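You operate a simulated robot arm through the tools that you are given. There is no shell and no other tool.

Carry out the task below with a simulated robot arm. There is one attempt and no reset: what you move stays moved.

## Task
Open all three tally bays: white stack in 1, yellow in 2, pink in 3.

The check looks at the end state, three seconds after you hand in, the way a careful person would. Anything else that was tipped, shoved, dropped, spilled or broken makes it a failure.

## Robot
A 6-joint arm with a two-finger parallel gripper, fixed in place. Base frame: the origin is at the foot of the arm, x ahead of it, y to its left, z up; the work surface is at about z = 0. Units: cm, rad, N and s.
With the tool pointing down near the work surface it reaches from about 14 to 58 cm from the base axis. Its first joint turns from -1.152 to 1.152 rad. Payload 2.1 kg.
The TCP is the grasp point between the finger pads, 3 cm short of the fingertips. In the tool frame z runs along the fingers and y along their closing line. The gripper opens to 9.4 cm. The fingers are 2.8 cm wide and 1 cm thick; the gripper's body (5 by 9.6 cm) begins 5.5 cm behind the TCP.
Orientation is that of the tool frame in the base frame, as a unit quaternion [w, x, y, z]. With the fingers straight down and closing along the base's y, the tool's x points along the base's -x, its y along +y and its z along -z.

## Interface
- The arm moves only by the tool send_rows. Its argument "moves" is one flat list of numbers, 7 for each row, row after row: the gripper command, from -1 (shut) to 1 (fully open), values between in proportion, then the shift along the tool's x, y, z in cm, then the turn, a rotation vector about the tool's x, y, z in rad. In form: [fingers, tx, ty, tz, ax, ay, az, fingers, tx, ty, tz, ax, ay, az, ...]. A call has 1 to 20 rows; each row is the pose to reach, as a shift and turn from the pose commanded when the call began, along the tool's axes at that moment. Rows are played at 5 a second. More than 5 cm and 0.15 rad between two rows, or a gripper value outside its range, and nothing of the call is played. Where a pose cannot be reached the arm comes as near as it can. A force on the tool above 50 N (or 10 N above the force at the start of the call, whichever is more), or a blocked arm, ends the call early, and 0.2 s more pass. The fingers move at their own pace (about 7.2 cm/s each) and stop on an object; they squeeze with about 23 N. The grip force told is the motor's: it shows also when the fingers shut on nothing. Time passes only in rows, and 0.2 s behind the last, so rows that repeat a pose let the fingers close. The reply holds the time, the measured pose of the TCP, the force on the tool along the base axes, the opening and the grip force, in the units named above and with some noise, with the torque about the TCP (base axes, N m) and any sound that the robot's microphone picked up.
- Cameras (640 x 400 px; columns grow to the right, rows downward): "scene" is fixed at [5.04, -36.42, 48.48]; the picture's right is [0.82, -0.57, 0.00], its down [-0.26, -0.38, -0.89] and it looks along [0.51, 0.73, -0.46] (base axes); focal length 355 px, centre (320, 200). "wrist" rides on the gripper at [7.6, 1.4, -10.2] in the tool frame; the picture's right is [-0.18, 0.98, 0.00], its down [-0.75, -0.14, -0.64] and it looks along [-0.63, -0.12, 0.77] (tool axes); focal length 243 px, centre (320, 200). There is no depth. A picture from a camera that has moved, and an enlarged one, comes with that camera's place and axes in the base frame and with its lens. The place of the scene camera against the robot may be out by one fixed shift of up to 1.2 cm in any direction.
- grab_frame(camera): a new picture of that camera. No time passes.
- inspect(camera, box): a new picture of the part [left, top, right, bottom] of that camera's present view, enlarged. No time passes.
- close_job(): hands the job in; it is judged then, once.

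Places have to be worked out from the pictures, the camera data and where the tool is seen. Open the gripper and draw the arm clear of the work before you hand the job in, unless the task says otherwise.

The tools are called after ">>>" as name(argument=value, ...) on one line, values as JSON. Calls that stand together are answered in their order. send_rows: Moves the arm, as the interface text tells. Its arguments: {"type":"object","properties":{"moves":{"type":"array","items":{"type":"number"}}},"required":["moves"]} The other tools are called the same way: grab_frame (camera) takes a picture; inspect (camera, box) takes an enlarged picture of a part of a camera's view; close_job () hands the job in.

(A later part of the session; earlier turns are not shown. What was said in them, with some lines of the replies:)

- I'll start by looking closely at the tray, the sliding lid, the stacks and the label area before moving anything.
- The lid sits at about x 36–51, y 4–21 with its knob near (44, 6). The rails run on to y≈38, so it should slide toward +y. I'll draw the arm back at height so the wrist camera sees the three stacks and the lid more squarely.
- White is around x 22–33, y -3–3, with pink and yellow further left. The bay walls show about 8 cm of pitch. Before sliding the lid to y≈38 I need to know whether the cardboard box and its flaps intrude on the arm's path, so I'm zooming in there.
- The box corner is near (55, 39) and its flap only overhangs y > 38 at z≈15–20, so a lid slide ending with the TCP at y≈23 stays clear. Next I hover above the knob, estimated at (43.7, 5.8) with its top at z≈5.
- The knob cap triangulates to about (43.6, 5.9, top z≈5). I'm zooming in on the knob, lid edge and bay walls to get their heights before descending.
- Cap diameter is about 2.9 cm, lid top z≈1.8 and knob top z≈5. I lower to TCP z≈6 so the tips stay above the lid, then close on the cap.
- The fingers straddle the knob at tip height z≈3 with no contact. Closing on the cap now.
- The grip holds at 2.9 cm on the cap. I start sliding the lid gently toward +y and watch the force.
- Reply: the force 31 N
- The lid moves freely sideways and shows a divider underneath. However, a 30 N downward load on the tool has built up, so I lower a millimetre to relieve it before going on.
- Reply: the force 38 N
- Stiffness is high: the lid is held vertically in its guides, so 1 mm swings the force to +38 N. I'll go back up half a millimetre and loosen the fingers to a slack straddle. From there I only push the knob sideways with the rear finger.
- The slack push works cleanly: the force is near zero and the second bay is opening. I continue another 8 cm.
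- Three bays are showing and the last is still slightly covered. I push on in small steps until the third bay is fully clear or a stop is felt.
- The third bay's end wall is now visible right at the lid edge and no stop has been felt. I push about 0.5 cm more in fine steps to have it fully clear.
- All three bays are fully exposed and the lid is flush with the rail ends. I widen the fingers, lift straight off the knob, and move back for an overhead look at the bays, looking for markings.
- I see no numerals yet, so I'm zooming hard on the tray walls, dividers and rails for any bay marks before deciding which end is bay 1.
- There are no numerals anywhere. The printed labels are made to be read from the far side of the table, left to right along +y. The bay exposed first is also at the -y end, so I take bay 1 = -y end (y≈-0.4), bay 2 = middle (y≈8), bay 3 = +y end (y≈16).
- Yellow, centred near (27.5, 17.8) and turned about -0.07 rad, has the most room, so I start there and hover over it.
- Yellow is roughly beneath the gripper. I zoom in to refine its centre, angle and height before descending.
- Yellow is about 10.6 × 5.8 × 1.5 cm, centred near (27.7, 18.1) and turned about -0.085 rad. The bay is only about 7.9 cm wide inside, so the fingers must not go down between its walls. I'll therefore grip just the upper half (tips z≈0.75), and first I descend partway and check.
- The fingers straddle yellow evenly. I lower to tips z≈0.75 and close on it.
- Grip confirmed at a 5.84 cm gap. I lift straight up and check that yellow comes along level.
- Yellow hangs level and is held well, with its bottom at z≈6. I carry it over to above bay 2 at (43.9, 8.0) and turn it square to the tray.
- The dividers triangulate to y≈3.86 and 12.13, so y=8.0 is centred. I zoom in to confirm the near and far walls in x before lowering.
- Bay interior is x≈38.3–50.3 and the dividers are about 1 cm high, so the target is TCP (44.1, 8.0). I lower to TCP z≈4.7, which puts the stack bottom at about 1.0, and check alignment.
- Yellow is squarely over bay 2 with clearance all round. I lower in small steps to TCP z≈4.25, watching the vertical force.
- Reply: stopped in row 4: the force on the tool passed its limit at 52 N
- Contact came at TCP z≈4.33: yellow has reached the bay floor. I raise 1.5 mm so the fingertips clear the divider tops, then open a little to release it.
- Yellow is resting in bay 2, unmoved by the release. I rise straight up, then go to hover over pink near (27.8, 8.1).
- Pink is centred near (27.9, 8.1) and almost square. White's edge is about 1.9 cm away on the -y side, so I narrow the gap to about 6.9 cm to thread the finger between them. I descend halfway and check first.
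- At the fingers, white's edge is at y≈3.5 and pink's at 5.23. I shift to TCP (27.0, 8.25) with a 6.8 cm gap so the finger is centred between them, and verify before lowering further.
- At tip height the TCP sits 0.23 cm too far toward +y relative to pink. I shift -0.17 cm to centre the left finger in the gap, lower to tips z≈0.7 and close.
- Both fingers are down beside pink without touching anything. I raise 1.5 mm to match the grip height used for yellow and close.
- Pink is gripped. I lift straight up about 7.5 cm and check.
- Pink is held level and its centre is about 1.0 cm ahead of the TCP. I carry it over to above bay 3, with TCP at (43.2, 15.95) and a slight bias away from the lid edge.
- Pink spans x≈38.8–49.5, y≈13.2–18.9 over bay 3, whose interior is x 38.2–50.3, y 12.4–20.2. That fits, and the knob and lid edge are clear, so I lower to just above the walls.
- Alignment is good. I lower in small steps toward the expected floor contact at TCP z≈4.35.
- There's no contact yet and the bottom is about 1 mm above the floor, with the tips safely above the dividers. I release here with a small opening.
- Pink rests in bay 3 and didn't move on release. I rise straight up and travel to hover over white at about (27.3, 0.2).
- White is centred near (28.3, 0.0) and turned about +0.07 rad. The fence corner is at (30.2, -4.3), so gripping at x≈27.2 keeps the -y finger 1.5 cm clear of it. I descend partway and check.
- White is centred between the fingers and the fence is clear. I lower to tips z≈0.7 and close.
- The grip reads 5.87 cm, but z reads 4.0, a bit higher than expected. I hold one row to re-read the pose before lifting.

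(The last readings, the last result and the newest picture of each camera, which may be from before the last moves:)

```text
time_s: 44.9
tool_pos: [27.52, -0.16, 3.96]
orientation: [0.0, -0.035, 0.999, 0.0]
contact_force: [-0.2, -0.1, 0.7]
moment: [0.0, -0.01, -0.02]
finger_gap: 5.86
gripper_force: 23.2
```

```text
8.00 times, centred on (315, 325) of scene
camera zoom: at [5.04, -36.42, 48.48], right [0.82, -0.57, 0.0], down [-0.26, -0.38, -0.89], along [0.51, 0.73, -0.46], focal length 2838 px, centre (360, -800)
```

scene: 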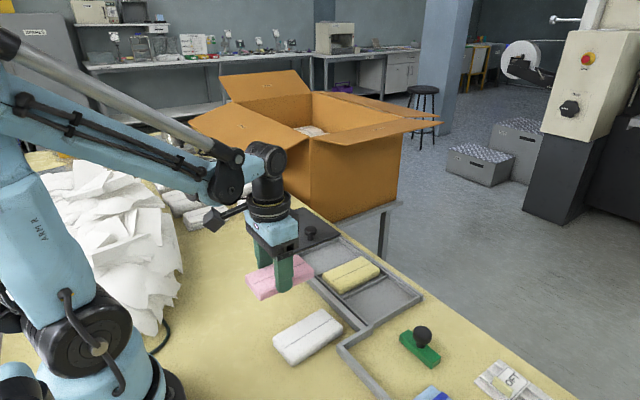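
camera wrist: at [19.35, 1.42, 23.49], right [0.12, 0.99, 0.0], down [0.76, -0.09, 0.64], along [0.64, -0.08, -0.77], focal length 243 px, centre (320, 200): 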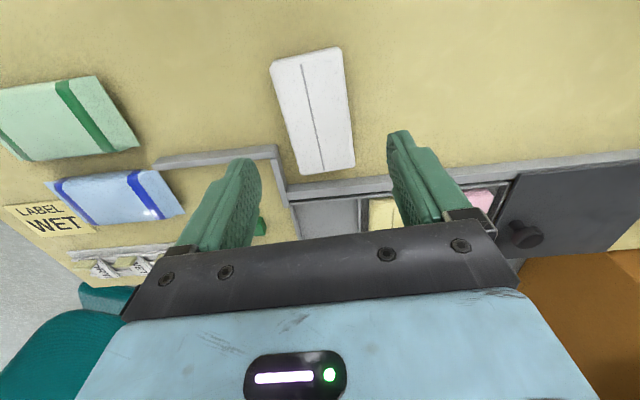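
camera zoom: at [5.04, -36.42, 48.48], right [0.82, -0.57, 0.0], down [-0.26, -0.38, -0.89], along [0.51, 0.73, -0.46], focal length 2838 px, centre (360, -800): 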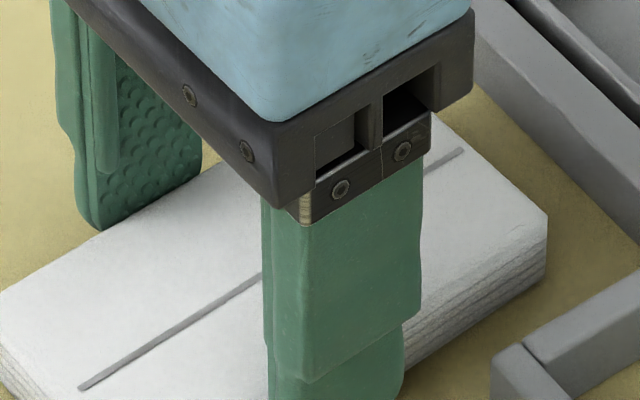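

The pose is about z 3.85, so the pads overlap white by roughly 0.7 cm and the grip is steady. I lift slowly and watch for slip.

>>> send_rows(moves=[-0.1, 0, 0, -0.3, 0, 0, 0, -0.1, 0, 0, -0.8, 0, 0, 0, -0.1, 0, 0, -1.5, 0, 0, 0, -0.1, 0, 0, -3, 0, 0, 0, -0.1, 0, 0, -5, 0, 0, 0, -0.1, 0, 0, -6.5, 0, 0, 0, -0.1, 0, 0, -6.5, 0, 0, 0])

>>> inspect(camera="scene", box=[240, 230, 420, 370])

>>> grab_frame(camera="wrist")

```text
time_s: 46.5
tool_pos: [27.6, -0.07, 10.41]
orientation: [0.001, -0.035, 0.999, 0.0]
contact_force: [-0.2, 0.7, 0.3]
moment: [0.0, -0.02, 0.03]
finger_gap: 5.87
gripper_force: 23.3
```

```text
2.86 times, centred on (330, 300) of scene
camera zoom: at [5.04, -36.42, 48.48], right [0.82, -0.57, 0.0], down [-0.26, -0.38, -0.89], along [0.51, 0.73, -0.46], focal length 1014 px, centre (291, -86)
```

zoom: 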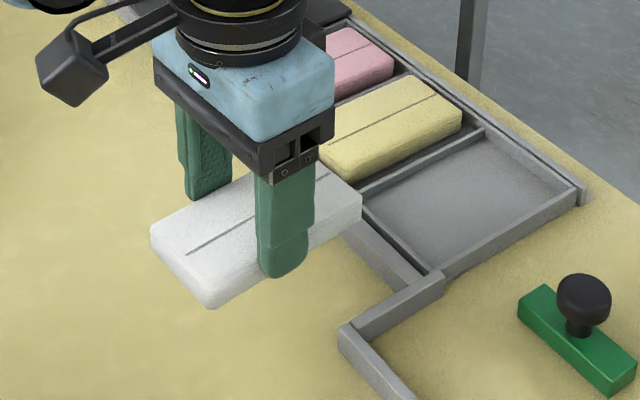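

```text
taken
camera wrist: at [19.63, 0.77, 20.45], right [0.12, 0.99, 0.0], down [0.76, -0.09, 0.64], along [0.64, -0.07, -0.77], focal length 243 px, centre (320, 200)
```

wrist: 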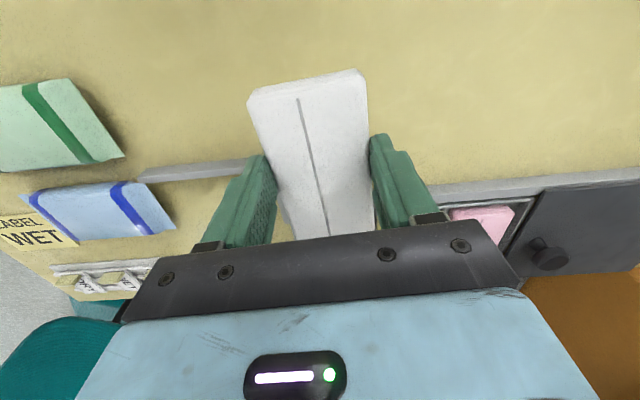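

White is held level. I carry it over to above bay 1 with TCP at (43.25, -0.35), turning it square.

>>> send_rows(moves=[-0.1, -2, -0.2, 0, 0, 0, 0.01, -0.1, -5, -0.4, 0, 0, 0, 0.02, -0.1, -8, -0.7, 0, 0, 0, 0.04, -0.1, -11, -0.95, 0, 0, 0, 0.05, -0.1, -13.5, -1.15, 0, 0, 0, 0.07, -0.1, -15.3, -1.3, 0.3, 0, 0, 0.07, -0.1, -15.84, -1.36, 0.5, 0, 0, 0.07, -0.1, -15.84, -1.36, 0.5, 0, 0, 0.07])

>>> grab_frame(camera="wrist")

>>> inspect(camera="wrist", box=[180, 0, 460, 175])

>>> inspect(camera="scene", box=[280, 210, 460, 340])

```text
time_s: 48.3
tool_pos: [43.37, -0.39, 10.05]
orientation: [0.001, 0.0, 1.0, 0.001]
contact_force: [-0.3, -0.8, -0.3]
moment: [0.03, 0.02, -0.03]
finger_gap: 5.85
gripper_force: 22.6
```

```text
taken
camera wrist: at [35.66, 0.99, 20.14], right [0.18, 0.98, 0.0], down [0.75, -0.14, 0.64], along [0.63, -0.12, -0.77], focal length 243 px, centre (320, 200)
```

wrist: 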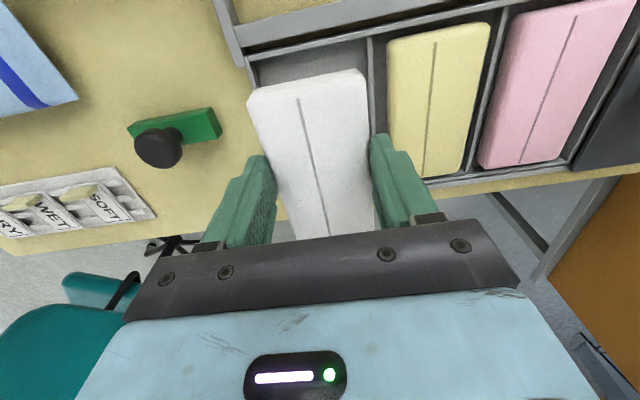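

```text
2.29 times, centred on (320, 88) of wrist
camera zoom: at [35.66, 0.99, 20.14], right [0.18, 0.98, 0.0], down [0.75, -0.14, 0.64], along [0.63, -0.12, -0.77], focal length 555 px, centre (320, 457)
```

zoom: 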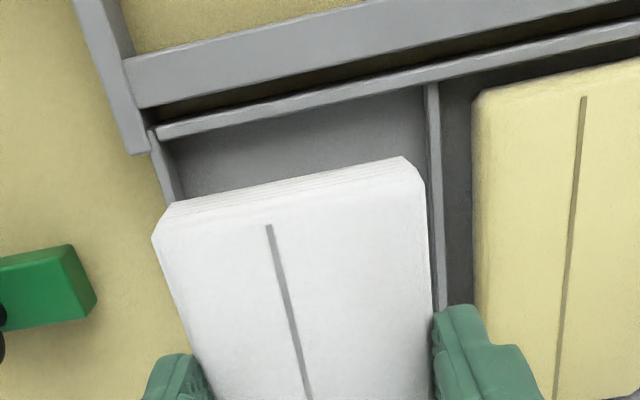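

```text
3.08 times, centred on (370, 275) of scene
camera zoom: at [5.04, -36.42, 48.48], right [0.82, -0.57, 0.0], down [-0.26, -0.38, -0.89], along [0.51, 0.73, -0.46], focal length 1092 px, centre (166, -31)
```

zoom: 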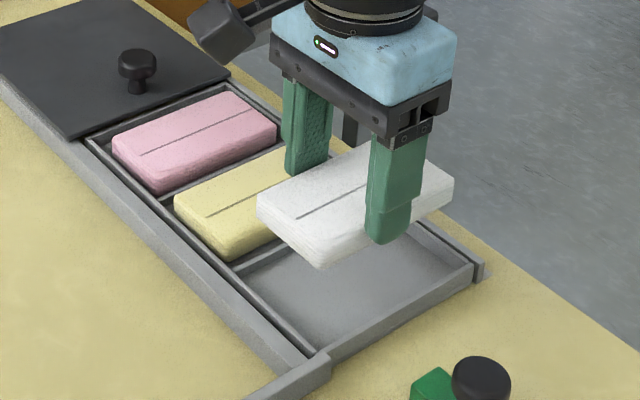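

White spans x≈39–49.5 over bay 1. I shift it +0.15 cm in y to centre it and lower to just above the walls.

>>> send_rows(moves=[-0.1, 0, 0.15, 2, 0, 0, 0, -0.1, 0, 0.15, 3.6, 0, 0, 0, -0.1, 0, 0.15, 4.6, 0, 0, 0, -0.1, 0, 0.15, 5.0, 0, 0, 0, -0.1, 0, 0.15, 5.0, 0, 0, 0])

>>> inspect(camera="wrist", box=[180, 0, 480, 250])

>>> inspect(camera="scene", box=[330, 240, 440, 320])

```text
time_s: 49.5
tool_pos: [43.26, -0.35, 4.97]
orientation: [0.0, 0.0, 1.0, 0.0]
contact_force: [0.7, 0.5, -0.2]
moment: [0.01, 0.03, 0.01]
finger_gap: 5.85
gripper_force: 23.4
```

```text
1.60 times, centred on (330, 125) of wrist
camera zoom: at [35.53, 1.08, 15.02], right [0.18, 0.98, 0.0], down [0.75, -0.14, 0.64], along [0.63, -0.12, -0.77], focal length 388 px, centre (304, 320)
```

zoom: 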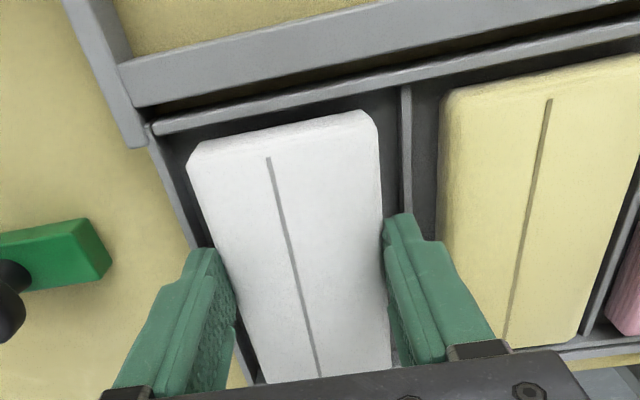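

```text
5.00 times, centred on (385, 280) of scene
camera zoom: at [5.04, -36.42, 48.48], right [0.82, -0.57, 0.0], down [-0.26, -0.38, -0.89], along [0.51, 0.73, -0.46], focal length 1774 px, centre (-5, -200)
```

zoom: 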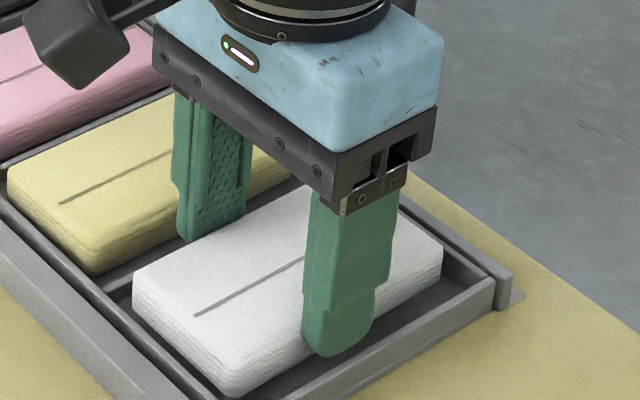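

Centred over bay 1 with clearance on all sides. I lower gently toward contact, expected near TCP z≈4.5.

>>> send_rows(moves=[-0.1, 0, 0, 0.2, 0, 0, 0, -0.1, 0, 0, 0.35, 0, 0, 0, -0.1, 0, 0, 0.45, 0, 0, 0, -0.1, 0, 0, 0.45, 0, 0, 0])

>>> inspect(camera="scene", box=[330, 240, 440, 320])

```text
time_s: 50.5
tool_pos: [43.31, -0.25, 4.54]
orientation: [-0.001, 0.0, 1.0, 0.0]
contact_force: [0.3, -0.7, -0.5]
moment: [-0.01, 0.01, 0.01]
finger_gap: 5.83
gripper_force: 23.1
```

```text
5.00 times, centred on (385, 280) of scene
camera zoom: at [5.04, -36.42, 48.48], right [0.82, -0.57, 0.0], down [-0.26, -0.38, -0.89], along [0.51, 0.73, -0.46], focal length 1774 px, centre (-5, -200)
```

zoom: 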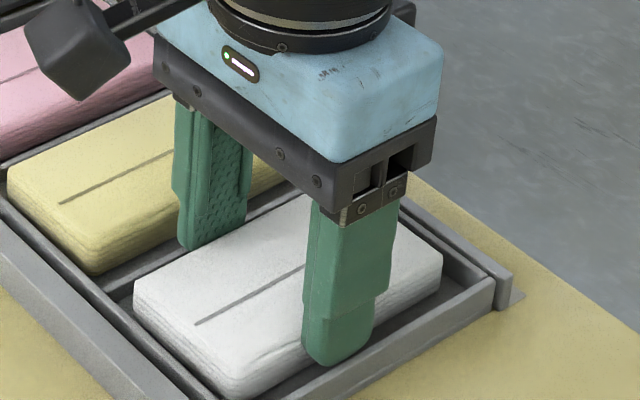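

No contact yet. I lower 1 mm more, still above wall height, and release with a small opening.

>>> send_rows(moves=[-0.1, 0, 0, 0.1, 0, 0, 0, -0.1, 0, 0, 0.1, 0, 0, 0, 0.1, 0, 0, 0.1, 0, 0, 0, 0.3, 0, 0, 0.1, 0, 0, 0, 0.36, 0, 0, 0.05, 0, 0, 0, 0.36, 0, 0, 0.05, 0, 0, 0])

>>> inspect(camera="scene", box=[330, 240, 440, 320])

>>> inspect(camera="wrist", box=[180, 0, 480, 250])

```text
time_s: 51.9
tool_pos: [43.42, -0.31, 4.39]
orientation: [0.0, 0.001, 1.0, 0.001]
contact_force: [0.3, 1.4, -2.3]
moment: [0.12, -0.02, 0.0]
finger_gap: 6.31
gripper_force: 0.1
```

```text
5.00 times, centred on (385, 280) of scene
camera zoom: at [5.04, -36.42, 48.48], right [0.82, -0.57, 0.0], down [-0.26, -0.38, -0.89], along [0.51, 0.73, -0.46], focal length 1774 px, centre (-5, -200)
```

zoom: 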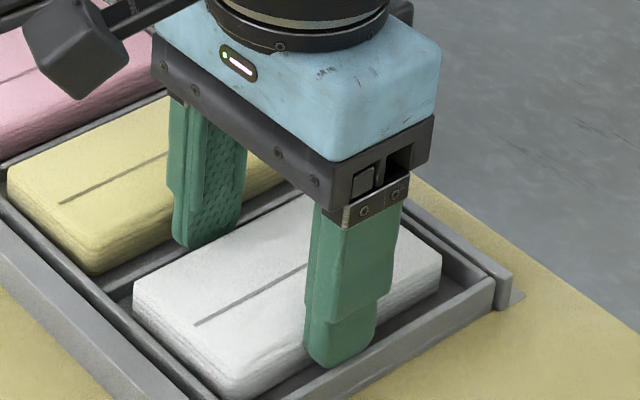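

```text
1.60 times, centred on (330, 125) of wrist
camera zoom: at [35.62, 1.21, 14.49], right [0.18, 0.98, 0.0], down [0.75, -0.14, 0.64], along [0.63, -0.12, -0.77], focal length 388 px, centre (304, 320)
```

zoom: 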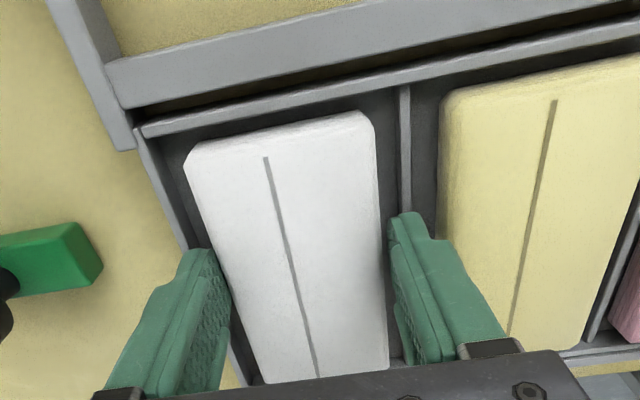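

White is released. The gap stopped at 6.31 with a tiny force, so one finger is just brushing a wall. I ease the fingers in slightly and rise gently.

>>> send_rows(moves=[0.31, 0, 0, 0, 0, 0, 0, 0.31, 0, 0, -0.2, 0, 0, 0, 0.31, 0, 0, -0.5, 0, 0, 0, 0.31, 0, 0, -0.5, 0, 0, 0])

>>> inspect(camera="scene", box=[330, 240, 440, 320])

>>> inspect(camera="wrist", box=[180, 0, 480, 250])

```text
time_s: 52.9
tool_pos: [43.35, -0.25, 4.81]
orientation: [0.0, -0.001, 1.0, 0.0]
contact_force: [0.9, -0.1, -0.6]
moment: [0.0, -0.01, -0.01]
finger_gap: 6.15
gripper_force: 0.3
```

```text
5.00 times, centred on (385, 280) of scene
camera zoom: at [5.04, -36.42, 48.48], right [0.82, -0.57, 0.0], down [-0.26, -0.38, -0.89], along [0.51, 0.73, -0.46], focal length 1774 px, centre (-5, -200)
```

zoom: 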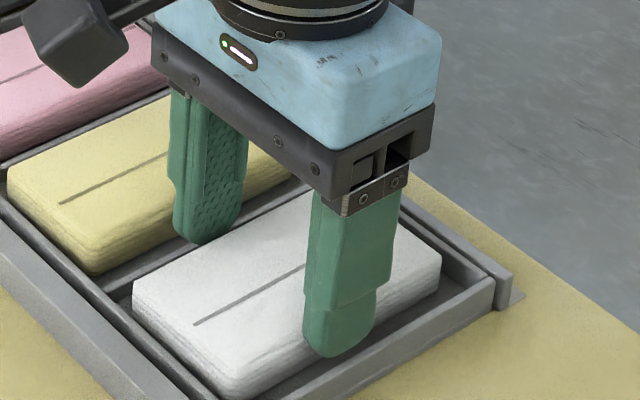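

```text
1.60 times, centred on (330, 125) of wrist
camera zoom: at [35.61, 1.24, 14.96], right [0.18, 0.98, 0.0], down [0.75, -0.14, 0.64], along [0.63, -0.12, -0.77], focal length 388 px, centre (304, 320)
```

zoom: 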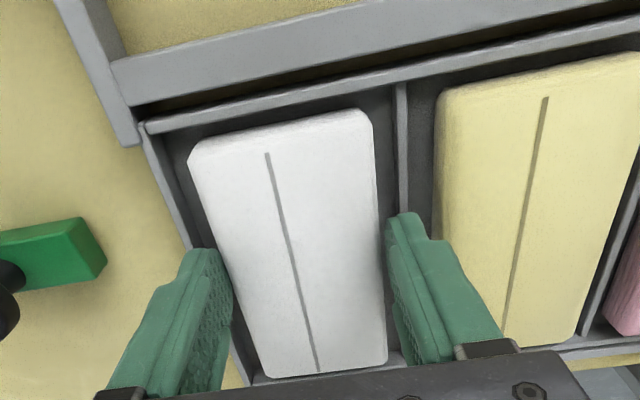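

The fingers are free with no force, and white stays in its bay. I rise well clear and draw back to inspect the whole result.

>>> send_rows(moves=[0.36, 0, 0, -2, 0, 0, 0, 0.36, 0, 0, -6, 0, 0, 0, 0.5, 0, 0, -10, 0, 0, 0, 0.8, 3, 0.5, -13, 0, 0, 0, 1, 6, 1, -16, 0, 0, 0, 1, 9.5, 1.5, -19, 0, 0, 0, 1, 13, 2, -22, 0, 0, 0, 1, 16, 2.5, -25, 0, 0, 0, 1, 18, 3, -27, 0, 0, 0, 1, 18, 3, -27, 0, 0, 0])

>>> grab_frame(camera="scene")

>>> grab_frame(camera="wrist")

>>> inspect(camera="scene", box=[240, 200, 440, 340])

>>> inspect(camera="wrist", box=[220, 80, 480, 220])

```text
time_s: 55.1
tool_pos: [25.56, 2.99, 32.06]
orientation: [0.0, 0.001, 1.0, 0.0]
contact_force: [-0.4, 0.5, 0.5]
moment: [0.02, 0.01, -0.01]
finger_gap: 9.4
gripper_force: 0.0
```

```text
taken
```

scene: 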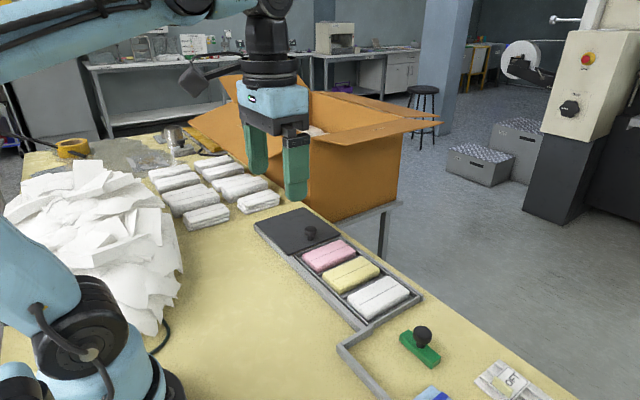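

```text
taken
camera wrist: at [17.8, 4.35, 42.08], right [0.18, 0.98, 0.0], down [0.75, -0.14, 0.64], along [0.63, -0.12, -0.77], focal length 243 px, centre (320, 200)
```

wrist: 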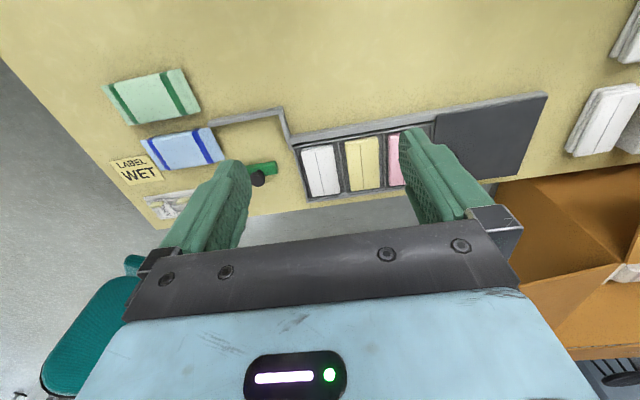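

```text
2.86 times, centred on (340, 270) of scene
camera zoom: at [5.04, -36.42, 48.48], right [0.82, -0.57, 0.0], down [-0.26, -0.38, -0.89], along [0.51, 0.73, -0.46], focal length 1014 px, centre (263, 0)
```

zoom: 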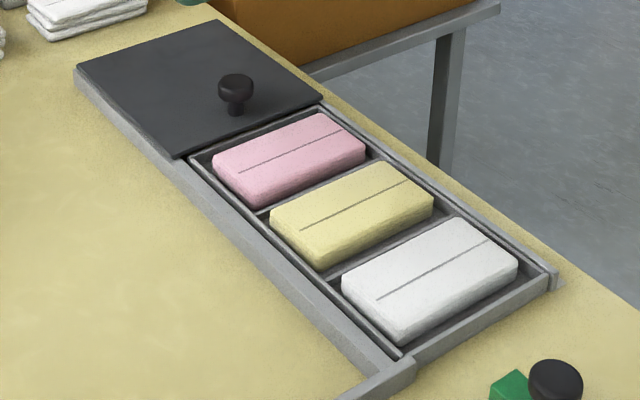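

```text
2.46 times, centred on (350, 150) of wrist
camera zoom: at [17.8, 4.35, 42.08], right [0.18, 0.98, 0.0], down [0.75, -0.14, 0.64], along [0.63, -0.12, -0.77], focal length 597 px, centre (246, 323)
```

zoom: 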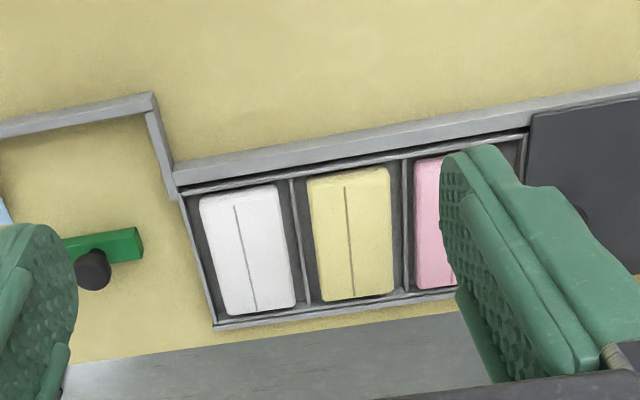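

All three stacks sit flat in their bays with the lid fully back, and nothing else has moved. Before handing in, I check the background signs and the hidden areas for any bay numbering I might have missed.

>>> inspect(camera="scene", box=[70, 0, 330, 120])

>>> inspect(camera="scene", box=[400, 20, 640, 180])

>>> inspect(camera="scene", box=[0, 120, 290, 260])

>>> inspect(camera="scene", box=[330, 250, 430, 330])

```text
2.46 times, centred on (200, 60) of scene
camera zoom: at [5.04, -36.42, 48.48], right [0.82, -0.57, 0.0], down [-0.26, -0.38, -0.89], along [0.51, 0.73, -0.46], focal length 873 px, centre (615, 545)
```

zoom: 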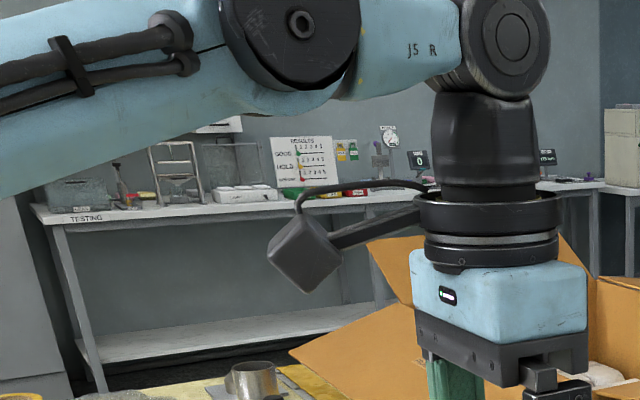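

```text
2.50 times, centred on (520, 100) of scene
camera zoom: at [5.04, -36.42, 48.48], right [0.82, -0.57, 0.0], down [-0.26, -0.38, -0.89], along [0.51, 0.73, -0.46], focal length 887 px, centre (-180, 450)
```

zoom: 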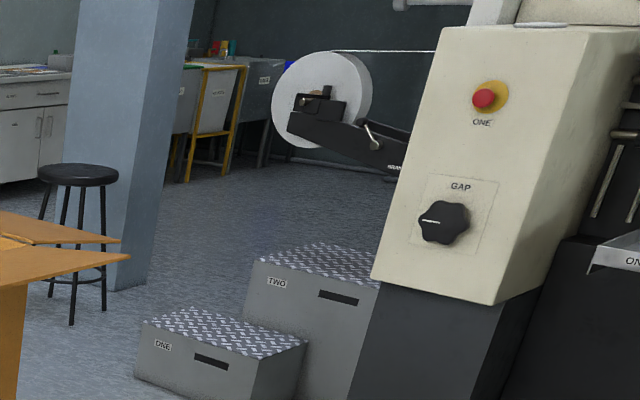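

```text
2.21 times, centred on (145, 190) of scene
camera zoom: at [5.04, -36.42, 48.48], right [0.82, -0.57, 0.0], down [-0.26, -0.38, -0.89], along [0.51, 0.73, -0.46], focal length 783 px, centre (706, 222)
```

zoom: 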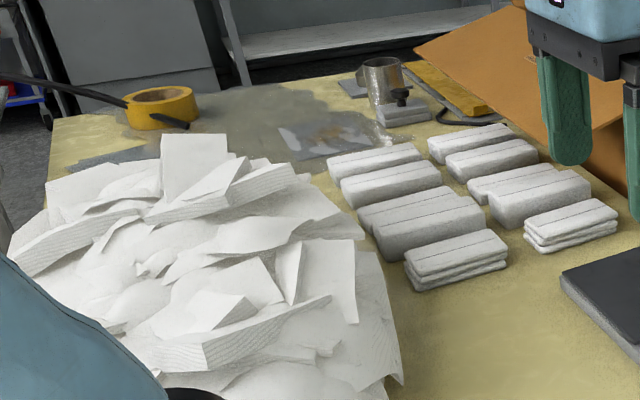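

```text
5.00 times, centred on (380, 290) of scene
camera zoom: at [5.04, -36.42, 48.48], right [0.82, -0.57, 0.0], down [-0.26, -0.38, -0.89], along [0.51, 0.73, -0.46], focal length 1774 px, centre (20, -250)
```

zoom: 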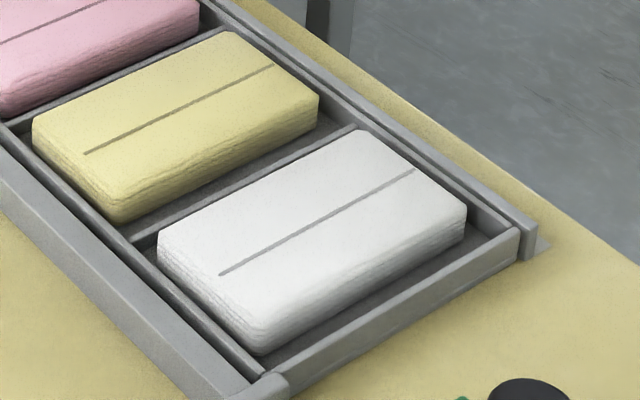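

Background signs are worth one closer look: there's a results sheet on the wall and labels on the machine.

>>> inspect(camera="scene", box=[170, 50, 250, 90])

>>> inspect(camera="scene", box=[540, 30, 640, 140])

>>> inspect(camera="wrist", box=[80, 60, 280, 230])

```text
8.00 times, centred on (210, 70) of scene
camera zoom: at [5.04, -36.42, 48.48], right [0.82, -0.57, 0.0], down [-0.26, -0.38, -0.89], along [0.51, 0.73, -0.46], focal length 2838 px, centre (1200, 1240)
```

zoom: 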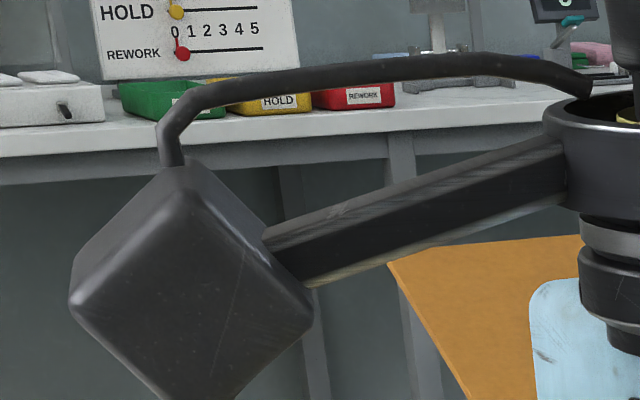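

```text
3.64 times, centred on (590, 85) of scene
camera zoom: at [5.04, -36.42, 48.48], right [0.82, -0.57, 0.0], down [-0.26, -0.38, -0.89], along [0.51, 0.73, -0.46], focal length 1290 px, centre (-662, 618)
```

zoom: 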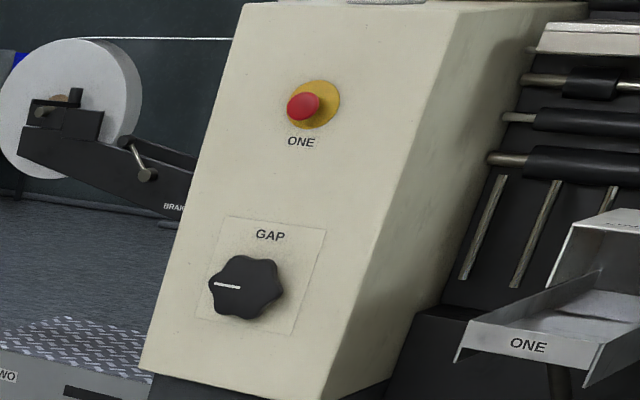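

```text
2.35 times, centred on (180, 145) of wrist
camera zoom: at [17.8, 4.35, 42.08], right [0.18, 0.98, 0.0], down [0.75, -0.14, 0.64], along [0.63, -0.12, -0.77], focal length 571 px, centre (649, 329)
```

zoom: 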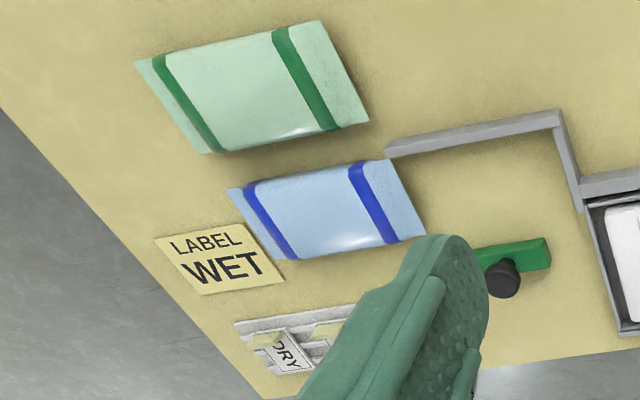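

No sign contradicts the order. The bay exposed first, at the -y end on the side of the machine marked "ONE", reads as bay 1. White, yellow and pink rest flat in bays 1, 2 and 3, the lid is fully open, and nothing else was disturbed. The gripper is open and clear at z≈32, so I hand in.

>>> close_job()

```text
The job is handed in.
```

I slid the lid fully back so all three tally bays are open, and put the white stack in bay 1, yellow in bay 2 and pink in bay 3. The last pictures show the three stacks lying flat in their bays. Nothing else looked disturbed, and the gripper was open and clear when I handed in.

**Bay numbering:** I found no numbers on the bays, so the order is my judgement. I took bay 1 as the end that was already uncovered at the start, with 2 and 3 following as the lid slid back. The printed labels on the table, meant to be read from its far side, run left to right the same way. If your numbering starts from the other end, white and pink are swapped.

**Contact:** One reading passed the 50 N force limit, when the yellow stack touched the bay floor. That stopped the move, so I backed off slightly and released the stack. One finger also lightly brushed a bay wall as I let go of the white stack. Neither left visible damage.
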